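You operate a simulated robot arm through the tools that you are given. There is no shell and no other tool.

You run a simulated robot arm. Do the job below in one go: nothing can be reset, and whatever is moved stays where it is left.

## Task
Pack the blue valve: the ring its card names, then the brass ring, each tamped down.
Fine: use the steel sleeve and stand it back; turn the ring's joint a quarter turn or more from the joint below. Set down upright: steel sleeve.

The check looks at the end state, three seconds after you hand in, the way a careful person would. Anything else that was tipped, shoved, dropped, spilled or broken makes it a failure.

## Robot
A 7-joint arm with a four-finger gripper, fixed in place. Base frame: the origin is at the foot of the arm, x ahead of it, y to its left, z up. Units: m, rad, N and s.
Its first joint turns from -1.204 to 3.002 rad. Payload 3.67 kg.
The TCP is the grasp point between the finger pads, 0.028 m short of the fingertips. In the tool frame z runs along the fingers and y along their closing line. The gripper opens to 0.112 m. The gripper's body begins 0.073 m behind the TCP.
Orientation is that of the tool frame in the base frame, as a unit quaternion [w, x, y, z]. With the fingers straight down and closing along the base's y, the tool's x points along the base's -x, its y along +y and its z along -z.

## Interface
- The arm moves only by the tool move_arm. Its argument "series" is a list of rows, each a list of 6 numbers: the shift along the tool's x, y, z in m, then the turn, a rotation vector about the tool's x, y, z in rad. In form: [[x, y, z, rx, ry, rz], ...]. A call has 1 to 20 rows; each row is the pose to reach, as a shift and turn from the pose commanded when the call began, along the tool's axes at that moment. "hand" is the gripper command, from -1 (shut) to 1 (fully open), values between in proportion, set as the call begins (left out, the last holds). Each row takes 0.2 s and may step no farther than 0.05 m and 0.15 rad from the row before; otherwise, or with a gripper value out of range, the whole call is refused. Where a pose cannot be reached the arm comes as near as it can. A force on the tool above 40 N (or 10 N above the force at the start of the call, whichever is more), or a blocked arm, ends the call early, and 0.2 s more pass. The fingers move at their own pace and stop on an object; they squeeze with about 40 N. The grip force told is the motor's: it shows also when the fingers shut on nothing. Time passes only in rows, and 0.2 s behind the last, so rows that repeat a pose let the fingers close. The reply holds the time, the measured pose of the TCP, the force on the tool along the base axes, the opening and the grip force, in the units named above and with some noise, with the torque about the TCP (base axes, N m) and any sound that the robot's microphone picked up, and new pictures: "pictures" is both (left out), scene, wrist or none.
- Cameras (640 x 400 px; columns grow to the right, rows downward): "scene" is fixed at [0.2208, 0.5009, 1.4484]; the picture's right is [-0.96, -0.29, 0.00], its down [-0.09, 0.31, -0.95] and it looks along [0.27, -0.91, -0.32] (base axes); focal length 363 px, centre (320, 200). "wrist" rides on the gripper at [0.06, -0.018, -0.104] in the tool frame; the picture's right is [0.29, 0.96, 0.00], its down [-0.80, 0.24, -0.55] and it looks along [-0.53, 0.16, 0.83] (tool axes); focal length 234 px, centre (320, 200). There is no depth. A picture from a camera that has moved, and an enlarged one, comes with that camera's place and axes in the base frame and with its lens.
- move_column(by): slides the trunk up (or, below 0, down) by that many m; the arm rides with it, the base frame stays. It gives what a move gives, with no picture.
- enlarge(camera, box): a new picture of the part [left, top, right, bottom] of that camera's present view, enlarged. No time passes.
- sign_off(): hands the job in; it is judged then, once.

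Nothing tells you positions but the pictures and the camera data. Unless the task says otherwise, let go and move clear before handing in.

The tools are called after "Request:" as name(argument=value, ...) on one line, values as JSON. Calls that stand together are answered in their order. move_arm: Moves the arm, as the interface text tells. Its arguments: {"type":"object","properties":{"series":{"type":"array","items":{"type":"array","items":{"type":"number"}}},"hand":{"type":"number"},"pictures":{"type":"string","enum":["both","scene","wrist","none"]}},"required":["series"]} The other tools are called the same way: move_column (by) slides the trunk up or down; enlarge (camera, box) takes an enlarged picture of a part of a camera's view; sign_off () hands the job in.

At the start:

```text
t: 0.0
position: [0.3705, -0.5199, 1.307]
ee_rot: [-0.001, 0.002, 1.0, 0.006]
force: [-0.3, -0.2, -0.6]
wrist_torque: [-0.01, -0.02, 0.0]
grip_width: 0.1117
finger_force: 0.0
trunk travel left (down, up): [-0.625, 0.215]
```

scene: 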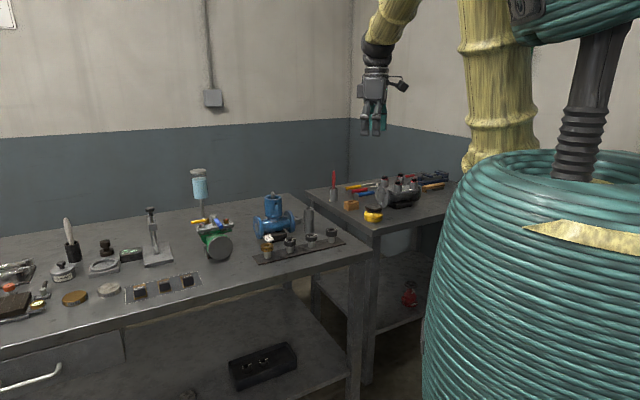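
wrist: 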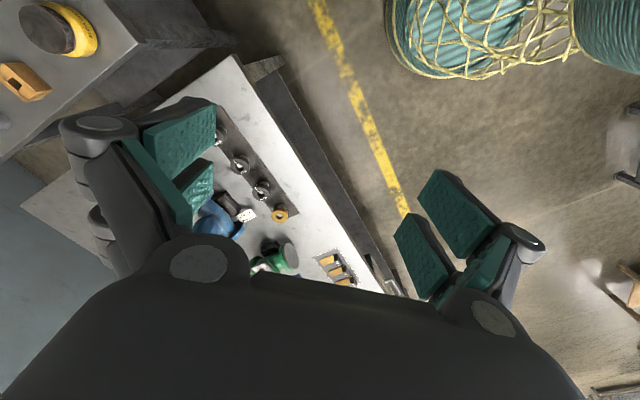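

I see a workbench with a blue valve, a dark strip holding several rings, a brass ring and a tall dark sleeve behind. I'll enlarge parts of the scene view to learn details before moving.

Request:
enlarge(camera="scene", box=[235, 180, 355, 270])

Request:
enlarge(camera="scene", box=[120, 160, 240, 310])

Request:
enlarge(camera="scene", box=[300, 160, 460, 240])

Request:
enlarge(camera="scene", box=[0, 200, 130, 330])

Request:
enlarge(camera="wrist", box=[190, 110, 370, 300])

```text
4.44 times, centred on (295, 225) of scene
camera zoom: at [0.2208, 0.5009, 1.4484], right [-0.96, -0.29, 0.0], down [-0.09, 0.31, -0.95], along [0.27, -0.91, -0.32], focal length 1615 px, centre (431, 89)
```

zoom: 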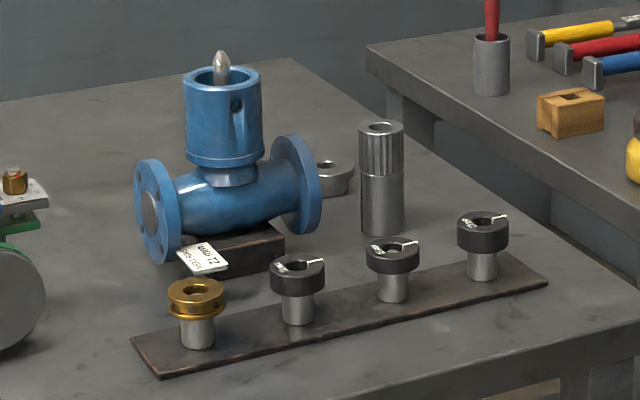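

```text
2.67 times, centred on (180, 235) of scene
camera zoom: at [0.2208, 0.5009, 1.4484], right [-0.96, -0.29, 0.0], down [-0.09, 0.31, -0.95], along [0.27, -0.91, -0.32], focal length 969 px, centre (693, 107)
```

zoom: 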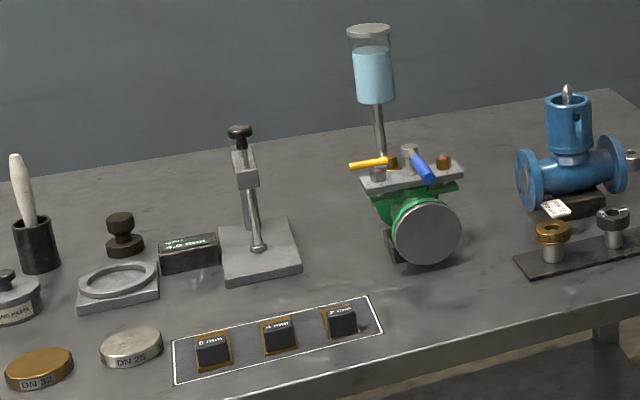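

```text
4.00 times, centred on (380, 200) of scene
camera zoom: at [0.2208, 0.5009, 1.4484], right [-0.96, -0.29, 0.0], down [-0.09, 0.31, -0.95], along [0.27, -0.91, -0.32], focal length 1453 px, centre (80, 200)
```

zoom: 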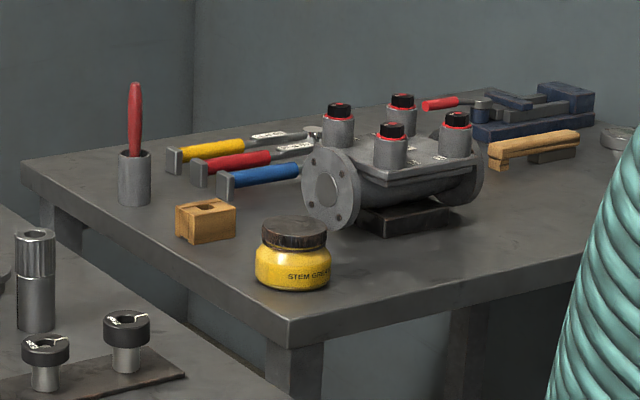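

```text
3.08 times, centred on (65, 265) of scene
camera zoom: at [0.2208, 0.5009, 1.4484], right [-0.96, -0.29, 0.0], down [-0.09, 0.31, -0.95], along [0.27, -0.91, -0.32], focal length 1118 px, centre (1105, 0)
```

zoom: 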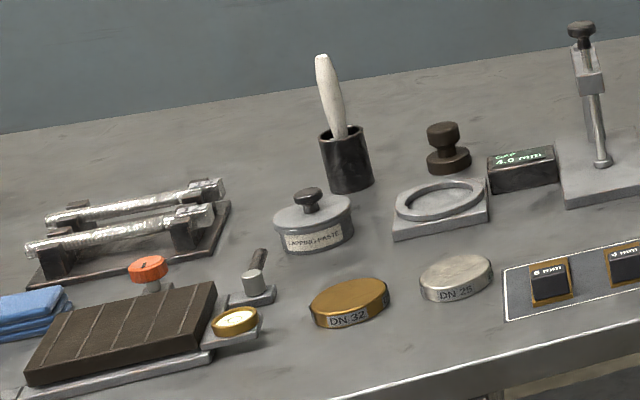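

```text
2.11 times, centred on (280, 205) of wrist
camera zoom: at [0.3102, -0.539, 1.4114], right [-0.29, 0.96, 0.01], down [0.8, 0.23, 0.55], along [0.53, 0.17, -0.83], focal length 493 px, centre (404, 190)
```

zoom: 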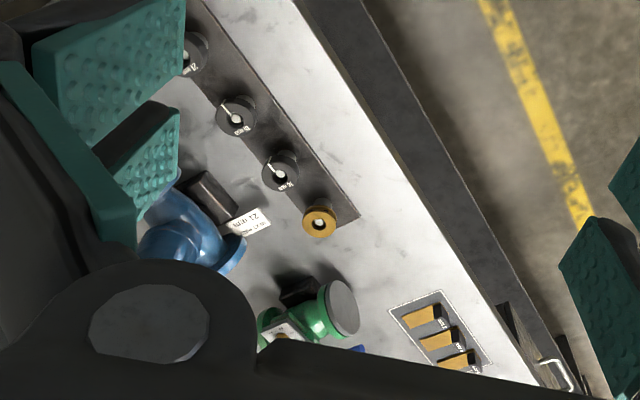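

The card hangs by the blue valve, and three dark split rings with printed sizes sit on pegs next to the brass ring. I'll zoom harder on the card and the ring marks.

Request:
enlarge(camera="scene", box=[265, 230, 281, 244])

Request:
enlarge(camera="scene", box=[280, 222, 336, 256])

Request:
enlarge(camera="wrist", box=[225, 195, 275, 235])

Request:
enlarge(camera="scene", box=[260, 188, 300, 222])

Request:
enlarge(camera="wrist", box=[200, 120, 310, 230])

```text
16.00 times, centred on (273, 237) of scene
camera zoom: at [0.2208, 0.5009, 1.4484], right [-0.96, -0.29, 0.0], down [-0.09, 0.31, -0.95], along [0.27, -0.91, -0.32], focal length 5813 px, centre (1072, -392)
```

zoom: 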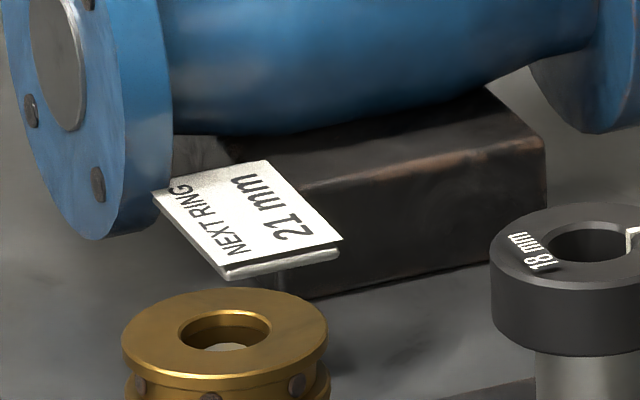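

```text
11.43 times, centred on (308, 239) of scene
camera zoom: at [0.2208, 0.5009, 1.4484], right [-0.96, -0.29, 0.0], down [-0.09, 0.31, -0.95], along [0.27, -0.91, -0.32], focal length 4152 px, centre (457, -246)
```

zoom: 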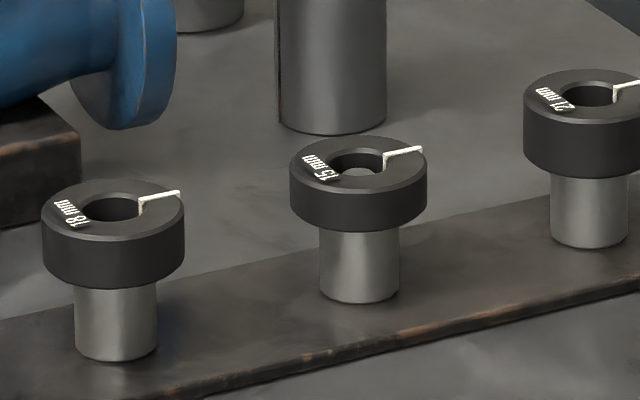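

```text
10.00 times, centred on (250, 215) of wrist
camera zoom: at [0.3102, -0.539, 1.4114], right [-0.29, 0.96, 0.01], down [0.8, 0.23, 0.55], along [0.53, 0.17, -0.83], focal length 2342 px, centre (1020, 50)
```

zoom: 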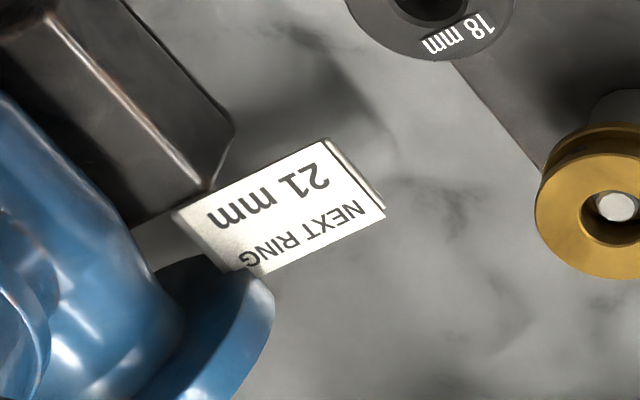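

```text
11.76 times, centred on (280, 205) of scene
camera zoom: at [0.2208, 0.5009, 1.4484], right [-0.96, -0.29, 0.0], down [-0.09, 0.31, -0.95], along [0.27, -0.91, -0.32], focal length 4274 px, centre (791, 141)
```

zoom: 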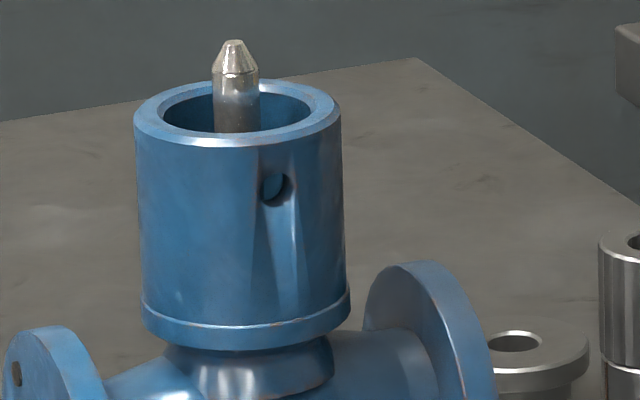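

```text
3.64 times, centred on (255, 175) of wrist
camera zoom: at [0.3102, -0.539, 1.4114], right [-0.29, 0.96, 0.01], down [0.8, 0.23, 0.55], along [0.53, 0.17, -0.83], focal length 852 px, centre (556, 291)
```

zoom: 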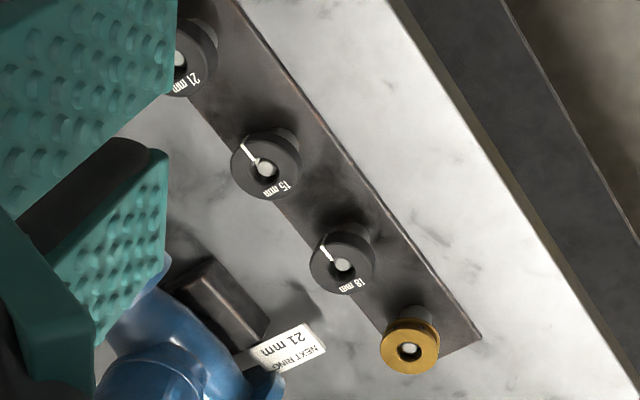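

The card reads "NEXT RING 21 mm". The 21 mm ring is on the far peg, the brass lantern ring on the near peg, and the steel sleeve stands behind the strip. I put the ring tops near z≈0.90, so next I'll move over the bench for closer wrist views.

Request:
move_arm(series=[[-0.03, -0.02, 0.0, 0, 0, 0], [-0.06, -0.04, 0.0, 0, 0, 0], [-0.09, -0.06, 0.0, 0, 0, 0], [-0.12, -0.08, 0, 0, 0, 0], [-0.12, -0.08, 0, 0, 0, 0]], hand=1)

```text
t: 1.2
position: [0.4884, -0.5992, 1.3077]
ee_rot: [-0.002, 0.001, 1.0, 0.006]
force: [-1.1, 0.7, 1.3]
wrist_torque: [0.0, -0.04, 0.0]
grip_width: 0.1121
finger_force: 0.2
trunk travel left (down, up): [-0.625, 0.215]
camera wrist: at [0.4291, -0.6178, 1.4117], right [-0.29, 0.96, 0.01], down [0.8, 0.23, 0.55], along [0.53, 0.17, -0.83], focal length 234 px, centre (320, 200)
```

scene: 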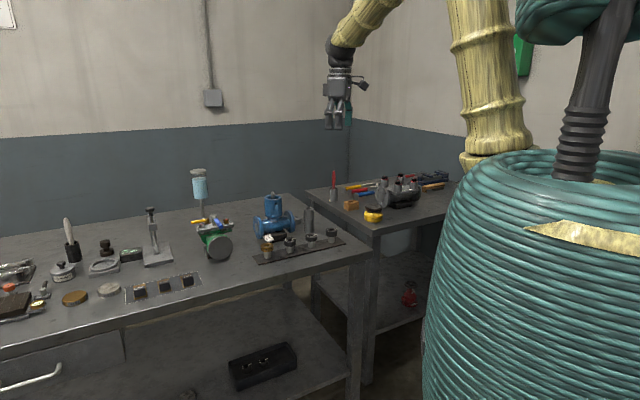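
wrist: 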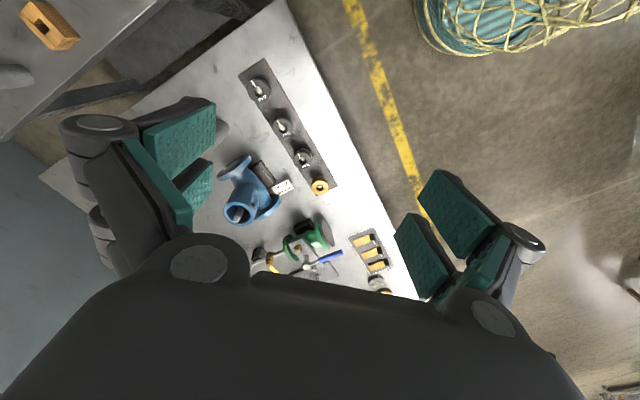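

The valve box is now visible from above in the wrist view. I'll zoom in there and on the strip for triangulation.

Request:
enlarge(camera="wrist", box=[205, 140, 295, 230])

Request:
enlarge(camera="wrist", box=[190, 50, 340, 200])

Request:
enlarge(camera="wrist", box=[220, 190, 260, 230])

Request:
enlarge(camera="scene", box=[310, 60, 380, 140])

```text
4.44 times, centred on (250, 185) of wrist
camera zoom: at [0.4291, -0.6178, 1.4117], right [-0.29, 0.96, 0.01], down [0.8, 0.23, 0.55], along [0.53, 0.17, -0.83], focal length 1041 px, centre (631, 267)
```

zoom: 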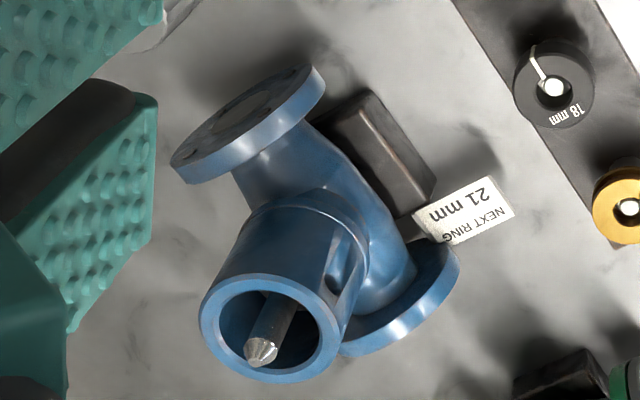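

```text
2.67 times, centred on (265, 125) of wrist
camera zoom: at [0.4291, -0.6178, 1.4117], right [-0.29, 0.96, 0.01], down [0.8, 0.23, 0.55], along [0.53, 0.17, -0.83], focal length 624 px, centre (467, 400)
```

zoom: 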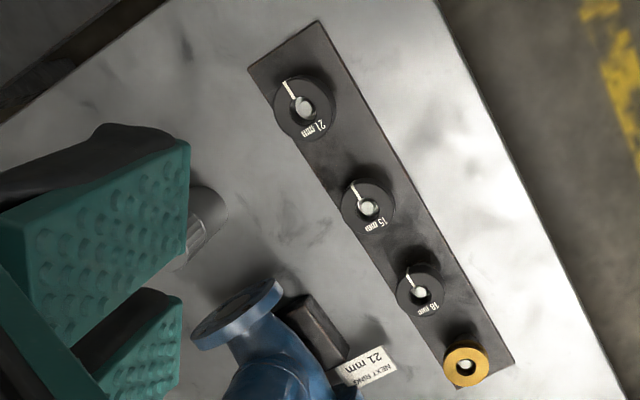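

```text
10.00 times, centred on (240, 210) of wrist
camera zoom: at [0.4291, -0.6178, 1.4117], right [-0.29, 0.96, 0.01], down [0.8, 0.23, 0.55], along [0.53, 0.17, -0.83], focal length 2342 px, centre (1120, 100)
```

zoom: 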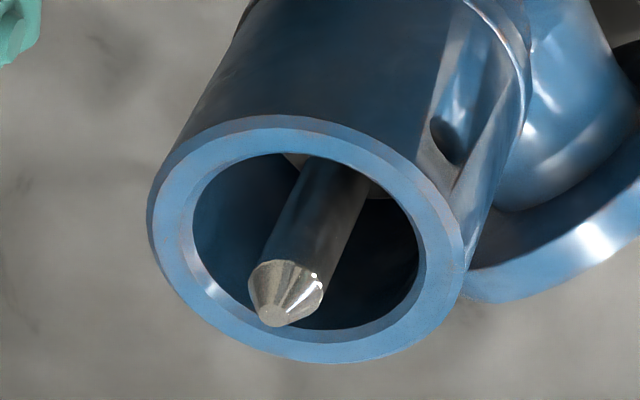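

```text
5.00 times, centred on (345, 100) of scene
camera zoom: at [0.2208, 0.5009, 1.4484], right [-0.96, -0.29, 0.0], down [-0.09, 0.31, -0.95], along [0.27, -0.91, -0.32], focal length 1817 px, centre (195, 700)
```

zoom: 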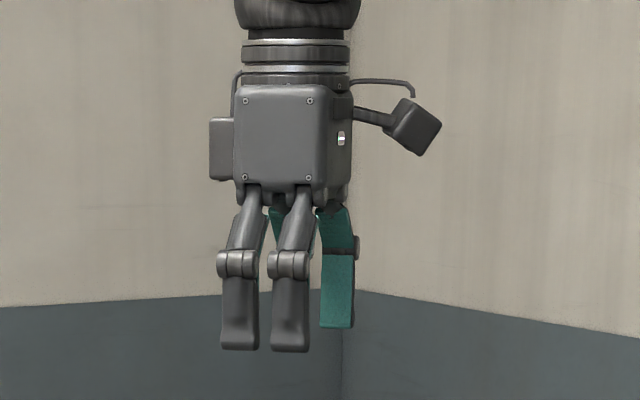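

I place the valve's packing box rim at about (0.766, -0.692, 1.01), the 21 mm ring at about (0.534, -0.706), the brass ring at about (0.716, -0.525) and the sleeve at about (0.65, -0.785). I'll move towards the valve, staying high, to check reach and look inside the box.

Request:
move_arm(series=[[-0.035, -0.012, 0.0, 0, 0, 0], [-0.07, -0.024, 0.0, 0, 0, 0], [-0.105, -0.036, 0.02, 0, 0, 0], [-0.14, -0.048, 0.04, 0, 0, 0], [-0.175, -0.06, 0.06, 0, 0, 0], [-0.21, -0.072, 0.08, 0, 0, 0], [-0.21, -0.072, 0.08, 0, 0, 0]])

```text
t: 2.8
position: [0.6995, -0.6733, 1.2278]
ee_rot: [-0.001, 0.001, 1.0, 0.004]
force: [0.3, -0.5, 0.3]
wrist_torque: [0.0, -0.06, -0.02]
grip_width: 0.1119
finger_force: 0.1
trunk travel left (down, up): [-0.625, 0.215]
camera wrist: at [0.6396, -0.6916, 1.3323], right [-0.29, 0.96, 0.01], down [0.8, 0.23, 0.56], along [0.53, 0.17, -0.83], focal length 234 px, centre (320, 200)
```

scene: 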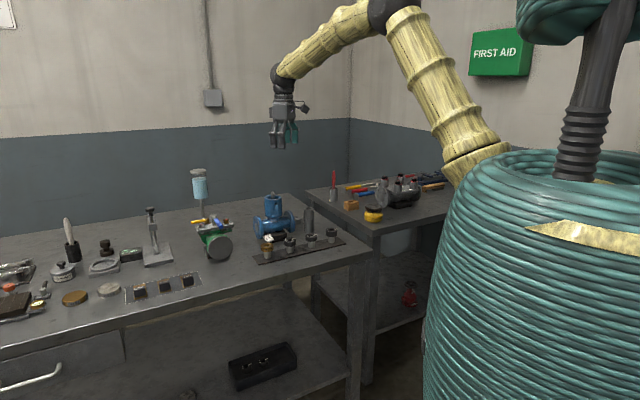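
wrist: 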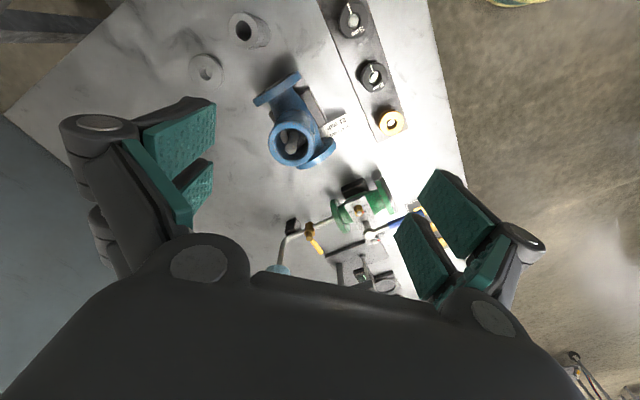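

Good reach here; now the wrist camera sees down into the box. I'll zoom into it and the sleeve.

Request:
enlarge(camera="wrist", box=[265, 115, 317, 170])

Request:
enlarge(camera="wrist", box=[180, 0, 280, 100])

Request:
enlarge(camera="wrist", box=[320, 0, 420, 150])

```text
7.27 times, centred on (291, 142) of wrist
camera zoom: at [0.6396, -0.6916, 1.3323], right [-0.29, 0.96, 0.01], down [0.8, 0.23, 0.56], along [0.53, 0.17, -0.83], focal length 1703 px, centre (531, 618)
```

zoom: 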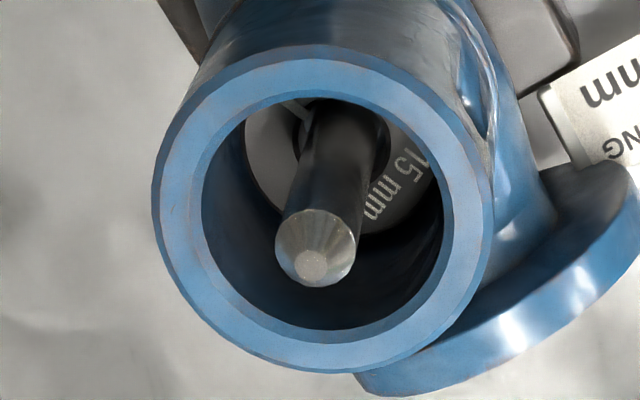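

```text
4.00 times, centred on (230, 50) of wrist
camera zoom: at [0.6396, -0.6916, 1.3323], right [-0.29, 0.96, 0.01], down [0.8, 0.23, 0.56], along [0.53, 0.17, -0.83], focal length 937 px, centre (680, 800)
```

zoom: 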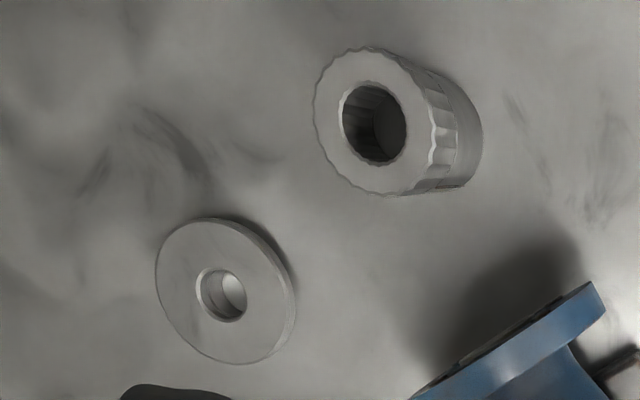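

```text
2.67 times, centred on (370, 75) of wrist
camera zoom: at [0.6396, -0.6916, 1.3323], right [-0.29, 0.96, 0.01], down [0.8, 0.23, 0.56], along [0.53, 0.17, -0.83], focal length 624 px, centre (187, 533)
```

zoom: 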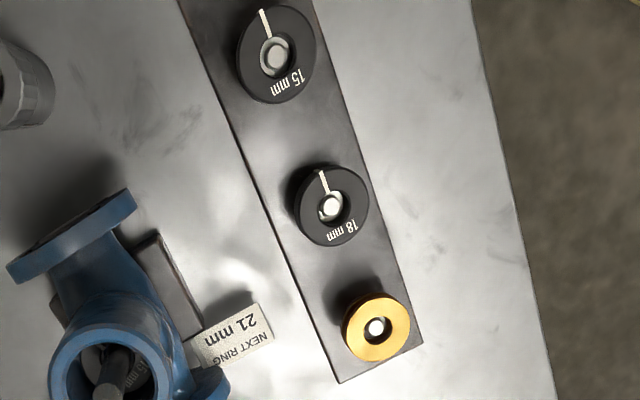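

The box holds a 15 mm ring whose joint points roughly towards -114° (base frame), and the 21 mm ring on its peg has its joint near -131°. I'll move over the 21 mm ring while correcting the small tool tilt, then yaw the tool.

Request:
move_arm(series=[[0.04, -0.008, 0.0, 0.0105, -0.0025, 0], [0.08, -0.016, 0.03, 0.0105, -0.0025, 0], [0.12, -0.024, 0.06, 0.0105, -0.0025, 0], [0.155, -0.03, 0.09, 0.0105, -0.0025, 0], [0.1655, -0.0337, 0.12, 0.0105, -0.0025, 0], [0.1655, -0.0337, 0.12, 0.0105, -0.0025, 0]])

```text
refused: row 2 steps farther than a row can; nothing moved
```

Request:
move_arm(series=[[0.035, -0.008, 0.02, 0.0105, -0.0025, 0], [0.07, -0.016, 0.045, 0.0105, -0.0025, 0], [0.105, -0.024, 0.07, 0.0105, -0.0025, 0], [0.14, -0.03, 0.095, 0.0105, -0.0025, 0], [0.1655, -0.0337, 0.12, 0.0105, -0.0025, 0], [0.1655, -0.0337, 0.12, 0.0105, -0.0025, 0]])

```text
t: 4.2
position: [0.5338, -0.7056, 1.1031]
ee_rot: [-0.001, 0.001, 1.0, 0.001]
force: [-0.6, -0.7, 0.2]
wrist_torque: [-0.03, 0.0, 0.0]
grip_width: 0.1122
finger_force: 0.1
trunk travel left (down, up): [-0.625, 0.215]
camera wrist: at [0.4731, -0.7235, 1.2076], right [-0.29, 0.96, 0.0], down [0.8, 0.24, 0.55], along [0.53, 0.16, -0.83], focal length 234 px, centre (320, 200)
```

scene: 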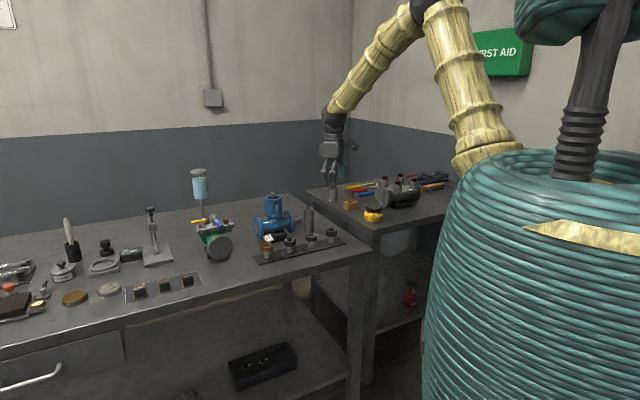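
wrist: 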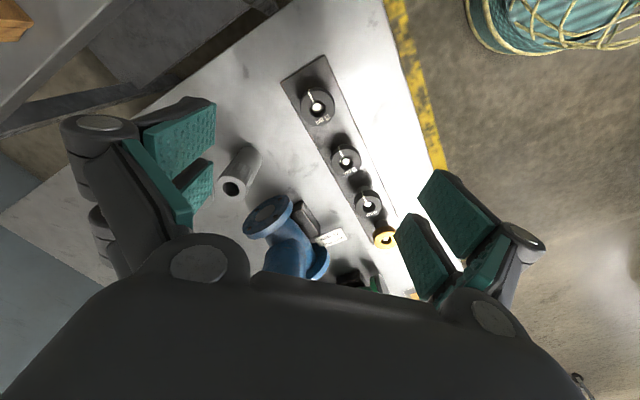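

Tilt is corrected. I'll measure the rings and the sleeve from here.

Request:
enlarge(camera="wrist", box=[295, 75, 345, 130])

Request:
enlarge(camera="wrist", box=[320, 130, 410, 260])

Request:
enlarge(camera="wrist", box=[205, 135, 275, 205])

```text
7.27 times, centred on (320, 102) of wrist
camera zoom: at [0.4731, -0.7235, 1.2076], right [-0.29, 0.96, 0.0], down [0.8, 0.24, 0.55], along [0.53, 0.16, -0.83], focal length 1703 px, centre (320, 909)
```

zoom: 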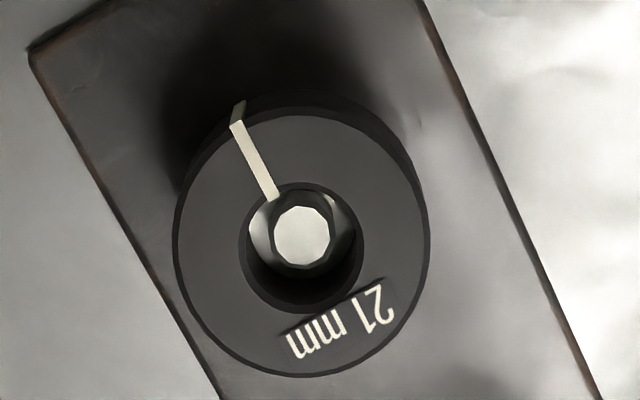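

```text
3.08 times, centred on (365, 195) of wrist
camera zoom: at [0.4731, -0.7235, 1.2076], right [-0.29, 0.96, 0.0], down [0.8, 0.24, 0.55], along [0.53, 0.16, -0.83], focal length 720 px, centre (182, 215)
```

zoom: 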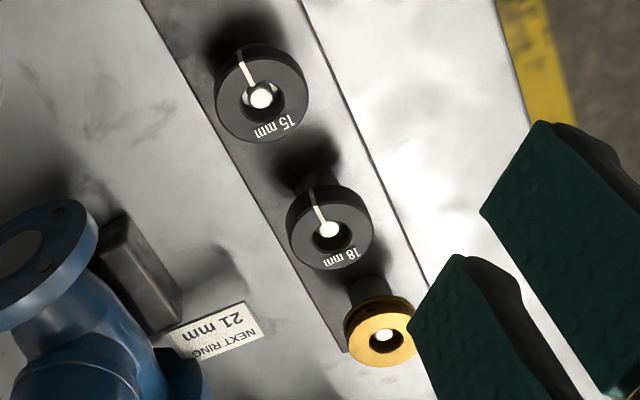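

```text
5.71 times, centred on (240, 170) of wrist
camera zoom: at [0.4731, -0.7235, 1.2076], right [-0.29, 0.96, 0.0], down [0.8, 0.24, 0.55], along [0.53, 0.16, -0.83], focal length 1338 px, centre (777, 371)
```

zoom: 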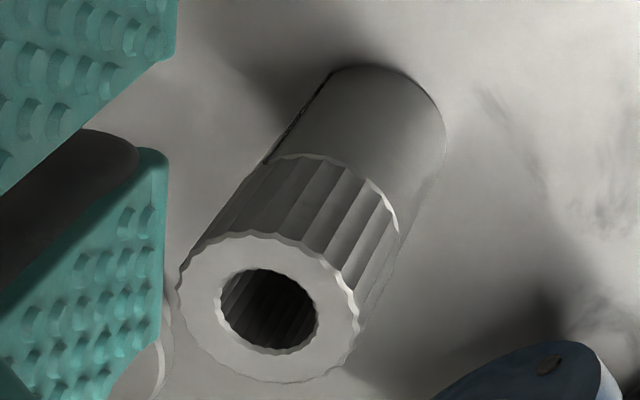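

Two-view triangulation agrees well: 21 mm ring at (0.539, -0.707), top z≈0.900; brass ring at (0.716, -0.528), top z≈0.900; sleeve at (0.654, -0.788), top z≈0.951; table at about 0.866. Next I yaw the tool so the fingers close across the strip, and check that the wrist can turn that way.

Request:
move_arm(series=[[0, 0, 0.0, 0, 0, -0.14], [0, 0, 0, 0, 0, -0.28], [0, 0, 0, 0, 0, -0.42], [0, 0, 0, 0, 0, -0.56], [-0.002, 0, 0.01, 0, 0, -0.7], [-0.004, -0.001, 0.02, 0, 0, -0.84], [-0.005, -0.001, 0.03, 0, 0, -0.98], [-0.005, -0.001, 0.04, 0, 0, -1.1], [-0.005, -0.001, 0.04, 0, 0, -1.1]])

Request:
enlarge(camera="scene", box=[290, 120, 380, 260])

```text
t: 6.2
position: [0.5375, -0.7053, 1.0647]
ee_rot: [0.0, -0.522, 0.853, 0.001]
force: [0.0, -0.6, 0.1]
wrist_torque: [0.0, -0.02, 0.0]
grip_width: 0.1122
finger_force: 0.0
trunk travel left (down, up): [-0.625, 0.215]
camera wrist: at [0.5266, -0.7665, 1.1682], right [-0.98, 0.18, 0.0], down [0.15, 0.82, 0.56], along [0.1, 0.55, -0.83], focal length 234 px, centre (320, 200)
```

scene: 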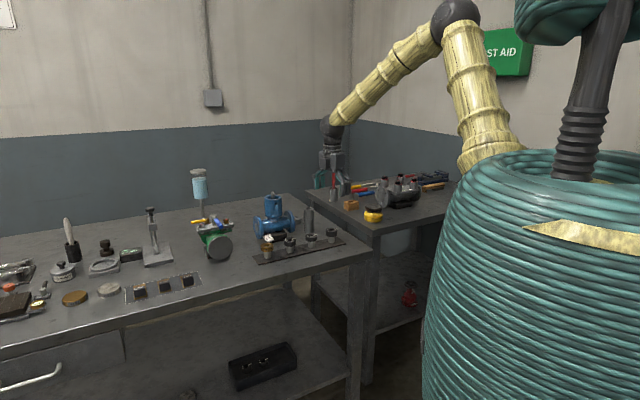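
wrist: 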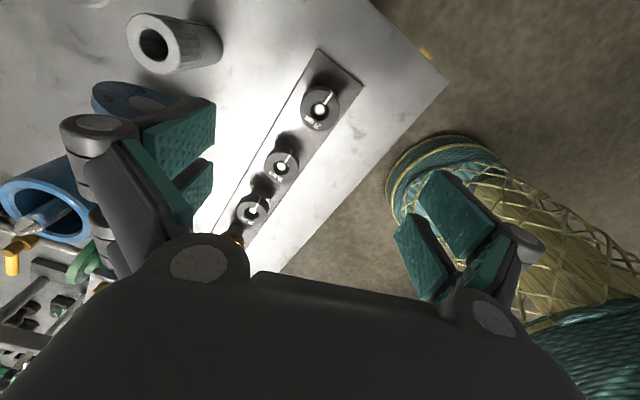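

```text
2.86 times, centred on (335, 190) of scene
camera zoom: at [0.2208, 0.5009, 1.4484], right [-0.96, -0.29, 0.0], down [-0.09, 0.31, -0.95], along [0.27, -0.91, -0.32], focal length 1038 px, centre (277, 229)
```

zoom: 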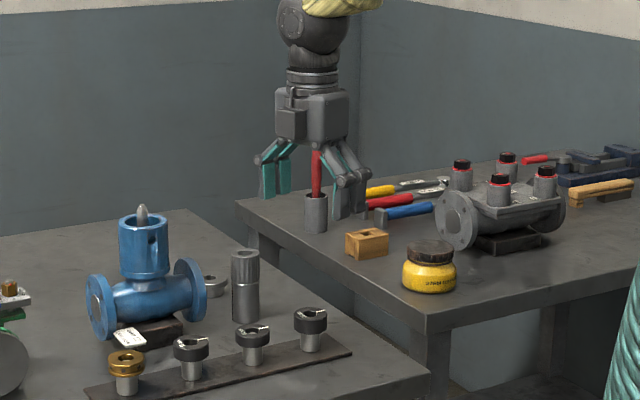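

The wrist turns freely; the gripper is above the 21 mm ring with its closing line across the strip. I'll zoom in to refine the ring centre before descending.

Request:
enlarge(camera="wrist", box=[290, 70, 350, 140])

Request:
enlarge(camera="wrist", box=[0, 150, 110, 260])

```text
5.71 times, centred on (320, 105) of wrist
camera zoom: at [0.5266, -0.7665, 1.1682], right [-0.98, 0.18, 0.0], down [0.15, 0.82, 0.56], along [0.1, 0.55, -0.83], focal length 1338 px, centre (320, 743)
```

zoom: 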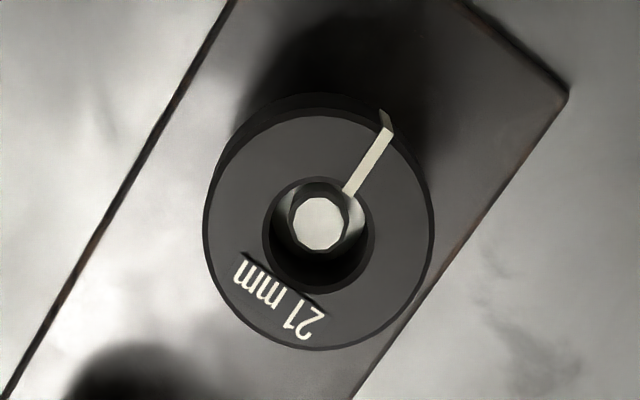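

```text
3.64 times, centred on (55, 205) of wrist
camera zoom: at [0.5266, -0.7665, 1.1682], right [-0.98, 0.18, 0.0], down [0.15, 0.82, 0.56], along [0.1, 0.55, -0.83], focal length 852 px, centre (1284, 182)
```

zoom: 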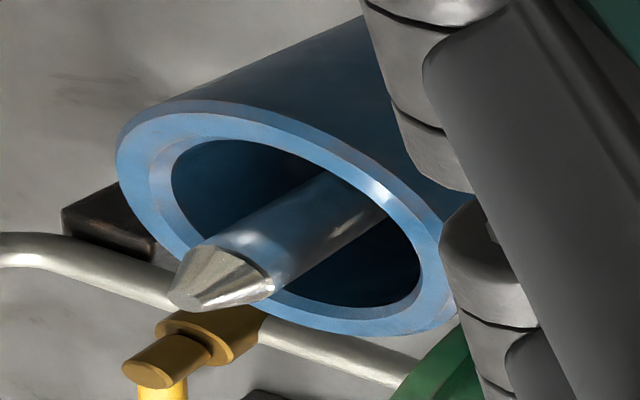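

The ring centre is within about 1.5 mm of the tool axis. I'll narrow the opening a bit and come down to just above the ring, then check.

Request:
move_arm(series=[[0.001, -0.0005, 0.03, 0, 0, 0], [0.001, -0.0005, 0.06, 0, 0, 0], [0.001, -0.0005, 0.085, 0, 0, 0], [0.001, -0.0005, 0.105, 0, 0, 0], [0.001, -0.0005, 0.105, 0, 0, 0]], hand=0.45)

Request:
enlarge(camera="scene", box=[290, 180, 360, 250])

Request:
enlarge(camera="wrist", box=[240, 80, 420, 240])

```text
t: 7.4
position: [0.5385, -0.7058, 0.9583]
ee_rot: [0.0, -0.522, 0.853, 0.001]
force: [-0.3, 0.9, 0.3]
wrist_torque: [0.02, -0.02, 0.0]
grip_width: 0.0812
finger_force: 0.0
trunk travel left (down, up): [-0.625, 0.215]
camera wrist: at [0.5272, -0.7674, 1.0624], right [-0.98, 0.18, 0.0], down [0.15, 0.82, 0.56], along [0.1, 0.55, -0.83], focal length 234 px, centre (320, 200)
```

scene: 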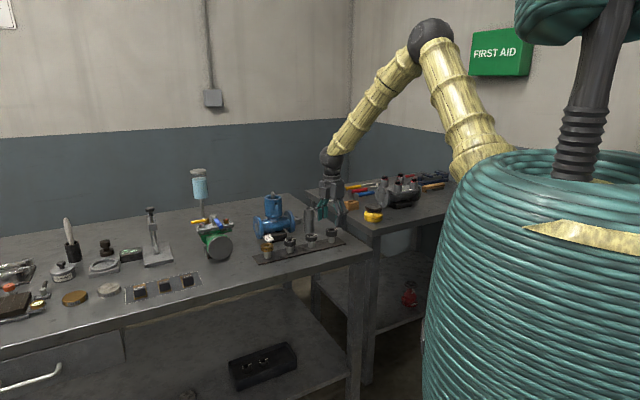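
wrist: 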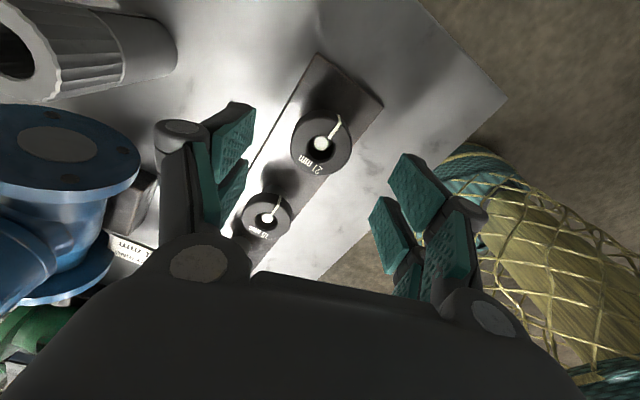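

```text
5.71 times, centred on (325, 215) of scene
camera zoom: at [0.2208, 0.5009, 1.4484], right [-0.96, -0.29, 0.0], down [-0.09, 0.31, -0.95], along [0.27, -0.91, -0.32], focal length 2076 px, centre (291, 114)
```

zoom: 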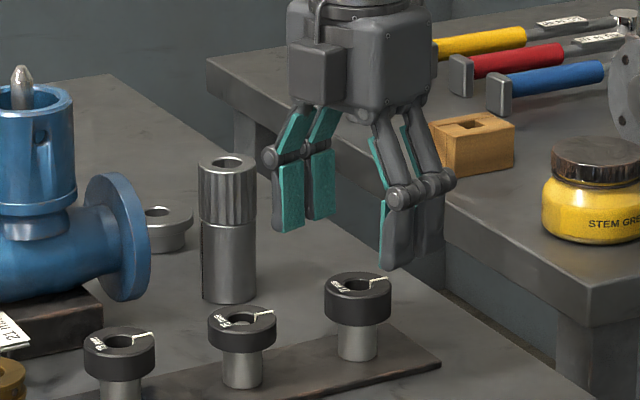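

```text
2.50 times, centred on (330, 160) of wrist
camera zoom: at [0.5272, -0.7674, 1.0624], right [-0.98, 0.18, 0.0], down [0.15, 0.82, 0.56], along [0.1, 0.55, -0.83], focal length 585 px, centre (295, 300)
```

zoom: 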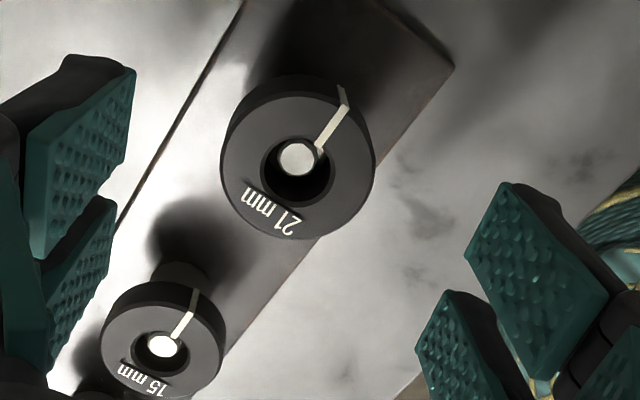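

Ring is centred between the fingers. I'll go down so the fingertips overlap the top ~11 mm of the ring, then close.

Request:
move_arm(series=[[0.001, 0.0, 0.02, 0, 0, 0], [0.001, 0.0, 0.041, 0, 0, 0], [0.001, 0.0, 0.041, 0, 0, 0]])

Request:
enlarge(camera="scene", box=[310, 200, 350, 250])

```text
t: 8.2
position: [0.5377, -0.7077, 0.9167]
ee_rot: [0.0, -0.522, 0.853, 0.002]
force: [0.3, -0.2, 0.2]
wrist_torque: [0.0, -0.01, -0.02]
grip_width: 0.0814
finger_force: 0.1
trunk travel left (down, up): [-0.625, 0.215]
camera wrist: at [0.5259, -0.7692, 1.0207], right [-0.98, 0.18, 0.0], down [0.15, 0.82, 0.56], along [0.1, 0.55, -0.83], focal length 234 px, centre (320, 200)
```

scene: 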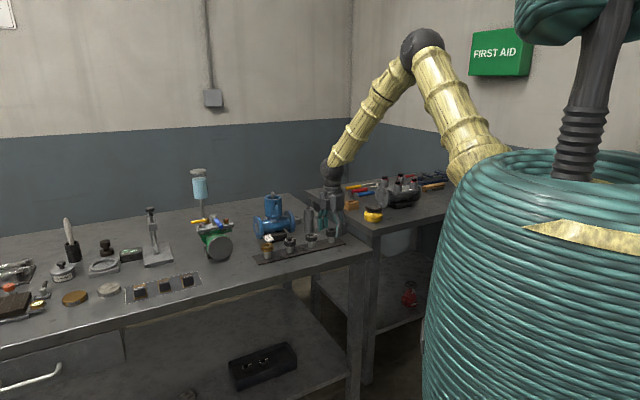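
wrist: 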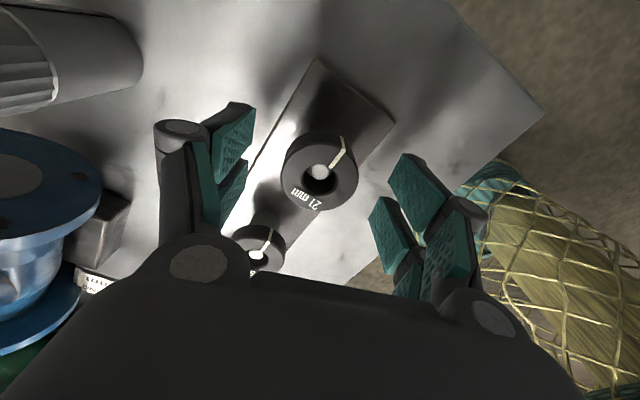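

```text
8.00 times, centred on (330, 225) of scene
camera zoom: at [0.2208, 0.5009, 1.4484], right [-0.96, -0.29, 0.0], down [-0.09, 0.31, -0.95], along [0.27, -0.91, -0.32], focal length 2907 px, centre (240, 0)
```

zoom: 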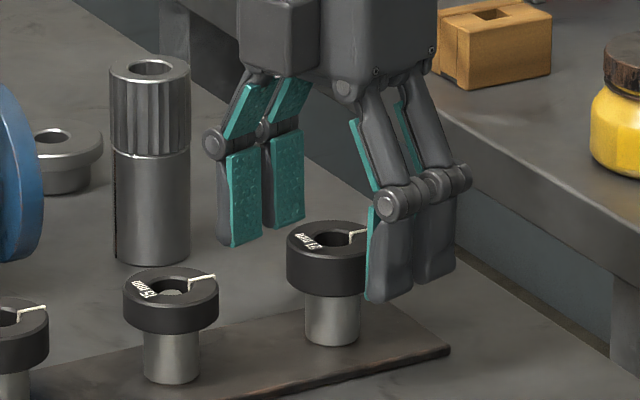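

Fingertips straddle the upper half of the ring. Closing now.

Request:
move_arm(series=[[0, 0, 0, 0, 0, 0], [0, 0, 0, 0, 0, 0], [0, 0, 0, 0, 0, 0], [0, 0, 0, 0, 0, 0]], hand=-1)

Request:
enlarge(camera="scene", box=[310, 200, 350, 250])

Request:
enlarge(camera="wrist", box=[240, 80, 420, 240])

```text
t: 9.2
position: [0.5367, -0.708, 0.9158]
ee_rot: [0.0, -0.522, 0.853, 0.001]
force: [-0.4, 0.1, 0.1]
wrist_torque: [0.02, -0.01, 0.02]
grip_width: 0.0407
finger_force: 40.2
trunk travel left (down, up): [-0.625, 0.215]
camera wrist: at [0.5261, -0.7695, 1.0203], right [-0.98, 0.18, 0.0], down [0.15, 0.82, 0.56], along [0.1, 0.55, -0.83], focal length 234 px, centre (320, 200)
```

scene: 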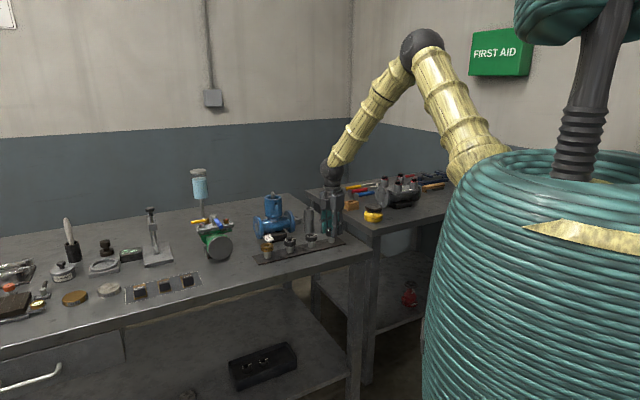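
wrist: 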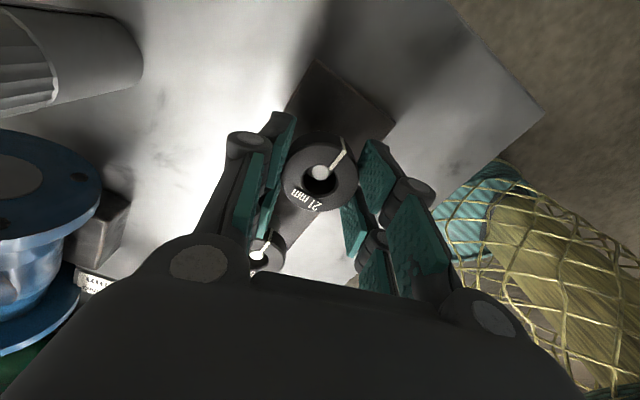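

```text
8.00 times, centred on (330, 225) of scene
camera zoom: at [0.2208, 0.5009, 1.4484], right [-0.96, -0.29, 0.0], down [-0.09, 0.31, -0.95], along [0.27, -0.91, -0.32], focal length 2907 px, centre (240, 0)
```

zoom: 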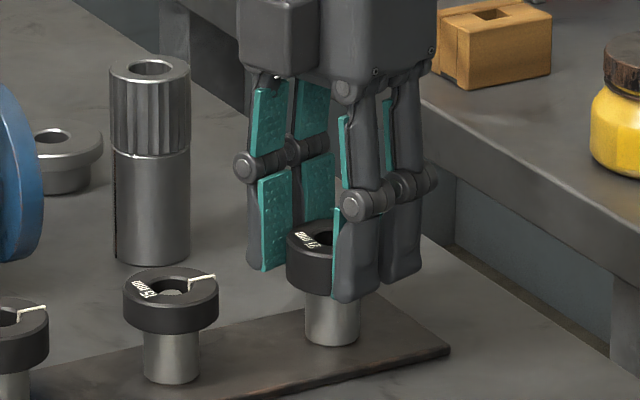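

```text
2.50 times, centred on (330, 160) of wrist
camera zoom: at [0.5261, -0.7695, 1.0203], right [-0.98, 0.18, 0.0], down [0.15, 0.82, 0.56], along [0.1, 0.55, -0.83], focal length 585 px, centre (295, 300)
```

zoom: 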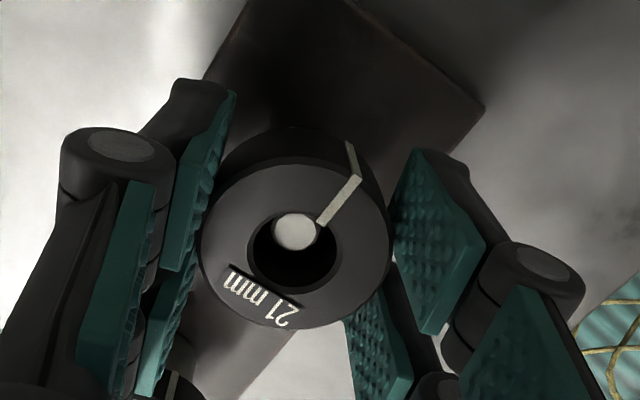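

The fingers hold the ring (0.041 m opening, 40 N). I lift it straight up off the pin.

Request:
move_arm(series=[[0, 0, -0.015, 0, 0, 0], [0, 0, -0.035, 0, 0, 0], [0, 0, -0.07, 0, 0, 0], [0, 0, -0.11, 0, 0, 0], [0, 0, -0.15, 0, 0, 0], [0, 0, -0.2, 0, 0, 0], [0, 0, -0.2, 0, 0, 0]])

Request:
enlarge(camera="wrist", box=[240, 80, 420, 240])

```text
t: 10.8
position: [0.5382, -0.7085, 1.1156]
ee_rot: [0.0, -0.522, 0.853, 0.002]
force: [-0.1, -1.2, -0.1]
wrist_torque: [0.01, -0.03, -0.03]
grip_width: 0.0404
finger_force: 39.5
trunk travel left (down, up): [-0.625, 0.215]
camera wrist: at [0.5266, -0.769, 1.2204], right [-0.98, 0.18, 0.0], down [0.15, 0.82, 0.56], along [0.1, 0.55, -0.83], focal length 234 px, centre (320, 200)
```

scene: 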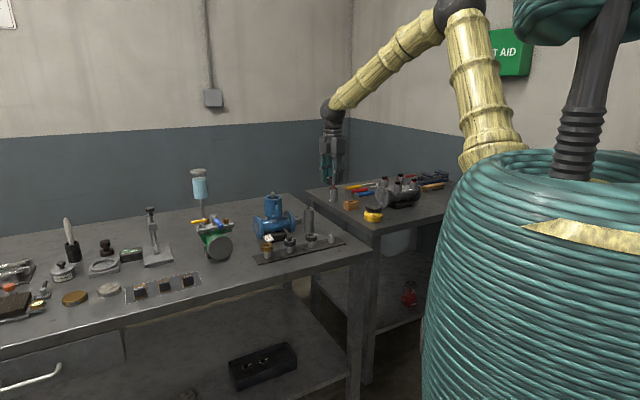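
wrist: 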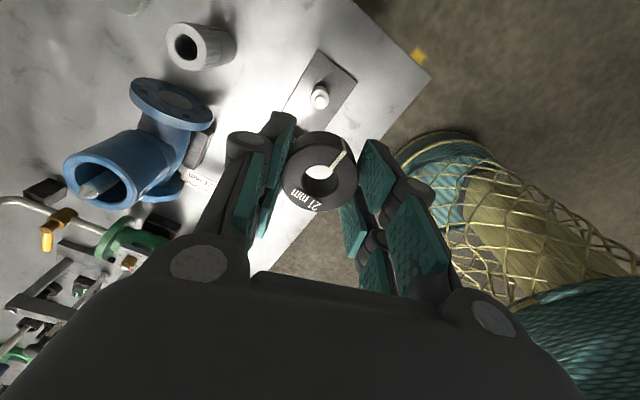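

```text
2.50 times, centred on (330, 160) of wrist
camera zoom: at [0.5266, -0.769, 1.2204], right [-0.98, 0.18, 0.0], down [0.15, 0.82, 0.56], along [0.1, 0.55, -0.83], focal length 585 px, centre (295, 300)
```

zoom: 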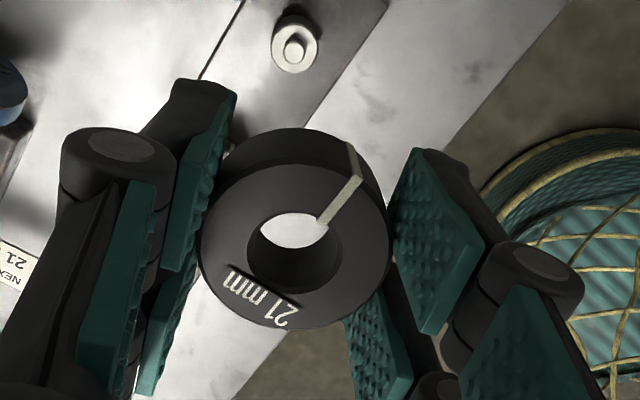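

The ring is held level and clear of the pin (it protrudes about 4 mm below the fingertips). Now I carry it high towards the valve while turning the tool, in two stages.

Request:
move_arm(series=[[-0.016, -0.0075, -0.005, 0, 0, 0.1375], [-0.032, -0.015, -0.01, 0, 0, 0.275], [-0.048, -0.0225, -0.015, 0, 0, 0.4125], [-0.064, -0.03, -0.02, 0, 0, 0.55], [-0.08, -0.0375, -0.024, 0, 0, 0.6875], [-0.096, -0.045, -0.024, 0, 0, 0.825], [-0.112, -0.0525, -0.024, 0, 0, 0.9625], [-0.1292, -0.0599, -0.024, 0, 0, 1.1], [-0.1292, -0.0599, -0.024, 0, 0, 1.1]], pictures="wrist")

```text
t: 12.8
position: [0.6499, -0.6198, 1.1419]
ee_rot: [0.0, 0.002, 1.0, 0.002]
force: [0.0, 0.2, 0.1]
wrist_torque: [-0.02, -0.01, -0.03]
grip_width: 0.04
finger_force: 39.9
trunk travel left (down, up): [-0.625, 0.215]
camera wrist: at [0.59, -0.6381, 1.2466], right [-0.28, 0.96, 0.0], down [0.8, 0.23, 0.55], along [0.53, 0.16, -0.83], focal length 234 px, centre (320, 200)
```

wrist: 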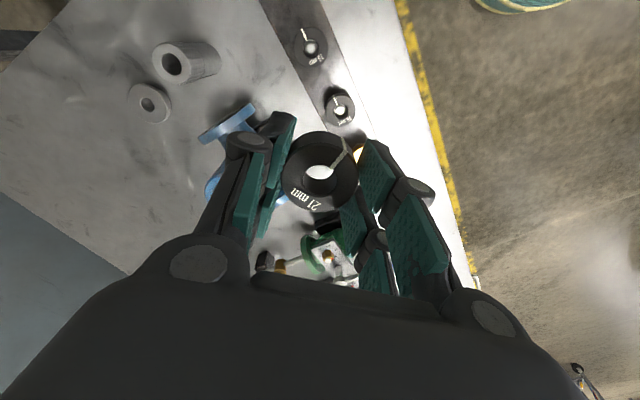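

Continuing the yaw and moving so the wrist camera ends up above the valve box for a straight look down.

Request:
move_arm(series=[[-0.019, -0.014, -0.005, 0, 0, 0.1375], [-0.038, -0.028, -0.01, 0, 0, 0.275], [-0.057, -0.042, -0.015, 0, 0, 0.4125], [-0.075, -0.055, -0.02, 0, 0, 0.55], [-0.094, -0.069, -0.02, 0, 0, 0.6875], [-0.113, -0.083, -0.02, 0, 0, 0.825], [-0.131, -0.096, -0.02, 0, 0, 0.9625], [-0.15, -0.11, -0.02, 0, 0, 1.1], [-0.15, -0.11, -0.02, 0, 0, 1.1]])

Request:
enlarge(camera="wrist", box=[270, 0, 390, 120])

```text
t: 14.8
position: [0.797, -0.7293, 1.1645]
ee_rot: [0.0, 0.525, 0.851, 0.001]
force: [-0.3, -0.1, 0.1]
wrist_torque: [-0.01, -0.02, 0.01]
grip_width: 0.0403
finger_force: 40.1
trunk travel left (down, up): [-0.625, 0.215]
camera wrist: at [0.7548, -0.6848, 1.2673], right [0.73, 0.69, 0.0], down [0.57, -0.61, 0.55], along [0.38, -0.4, -0.83], focal length 234 px, centre (320, 200)
```

scene: 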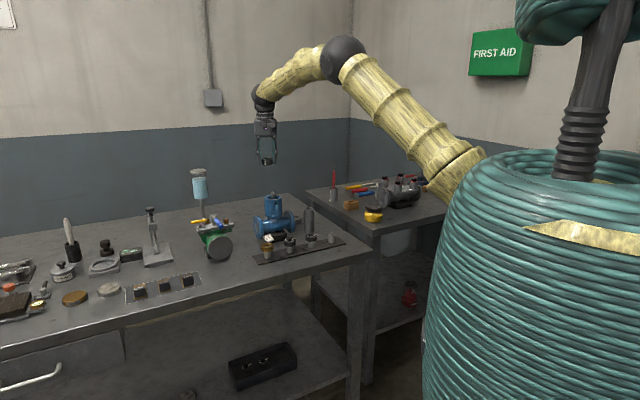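
wrist: 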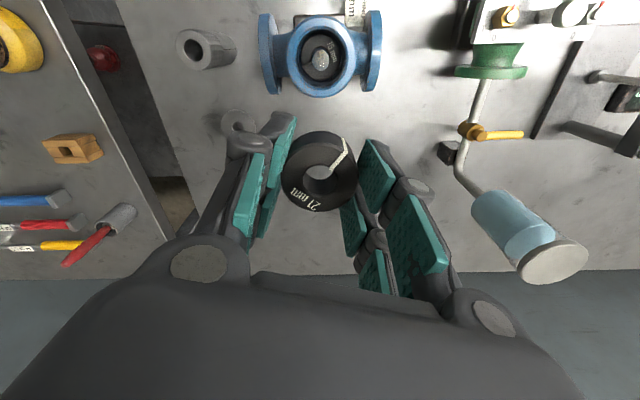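

```text
3.33 times, centred on (330, 60) of wrist
camera zoom: at [0.7548, -0.6848, 1.2673], right [0.73, 0.69, 0.0], down [0.57, -0.61, 0.55], along [0.38, -0.4, -0.83], focal length 781 px, centre (287, 667)
```

zoom: 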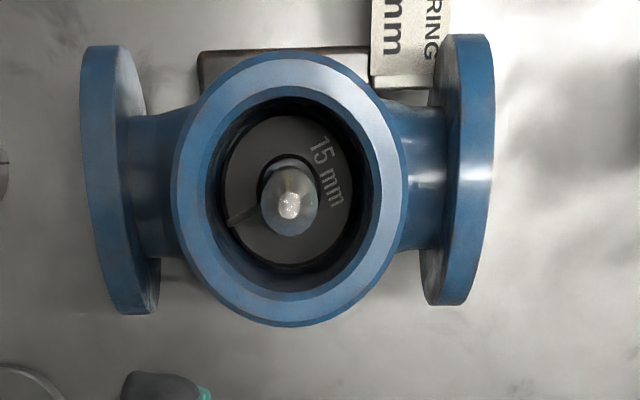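

A near-vertical view into the box: the installed 15 mm ring's joint shows at the lower left of the stem. Zooming closer to measure it.

Request:
enlarge(camera="wrist", box=[300, 12, 346, 58])

Request:
enlarge(camera="wrist", box=[260, 120, 380, 220])

```text
8.70 times, centred on (323, 35) of wrist
camera zoom: at [0.7548, -0.6848, 1.2673], right [0.73, 0.69, 0.0], down [0.57, -0.61, 0.55], along [0.38, -0.4, -0.83], focal length 2036 px, centre (294, 1635)
```

zoom: 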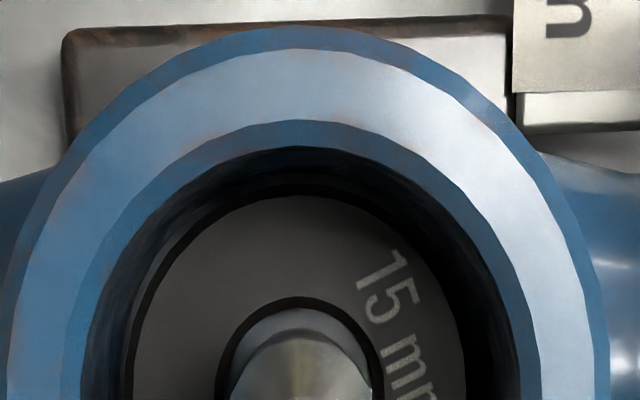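

```text
4.00 times, centred on (320, 170) of wrist
camera zoom: at [0.7548, -0.6848, 1.2673], right [0.73, 0.69, 0.0], down [0.57, -0.61, 0.55], along [0.38, -0.4, -0.83], focal length 937 px, centre (320, 320)
```

zoom: 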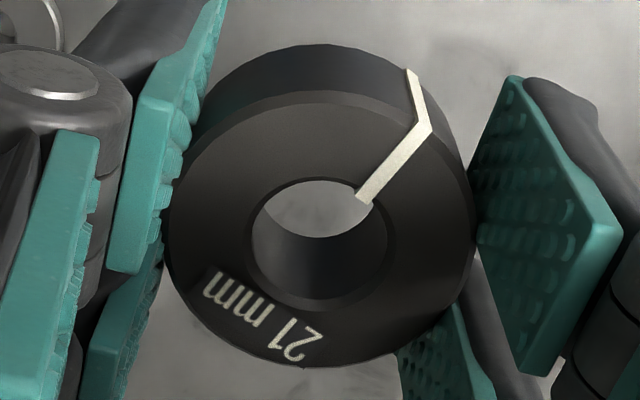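

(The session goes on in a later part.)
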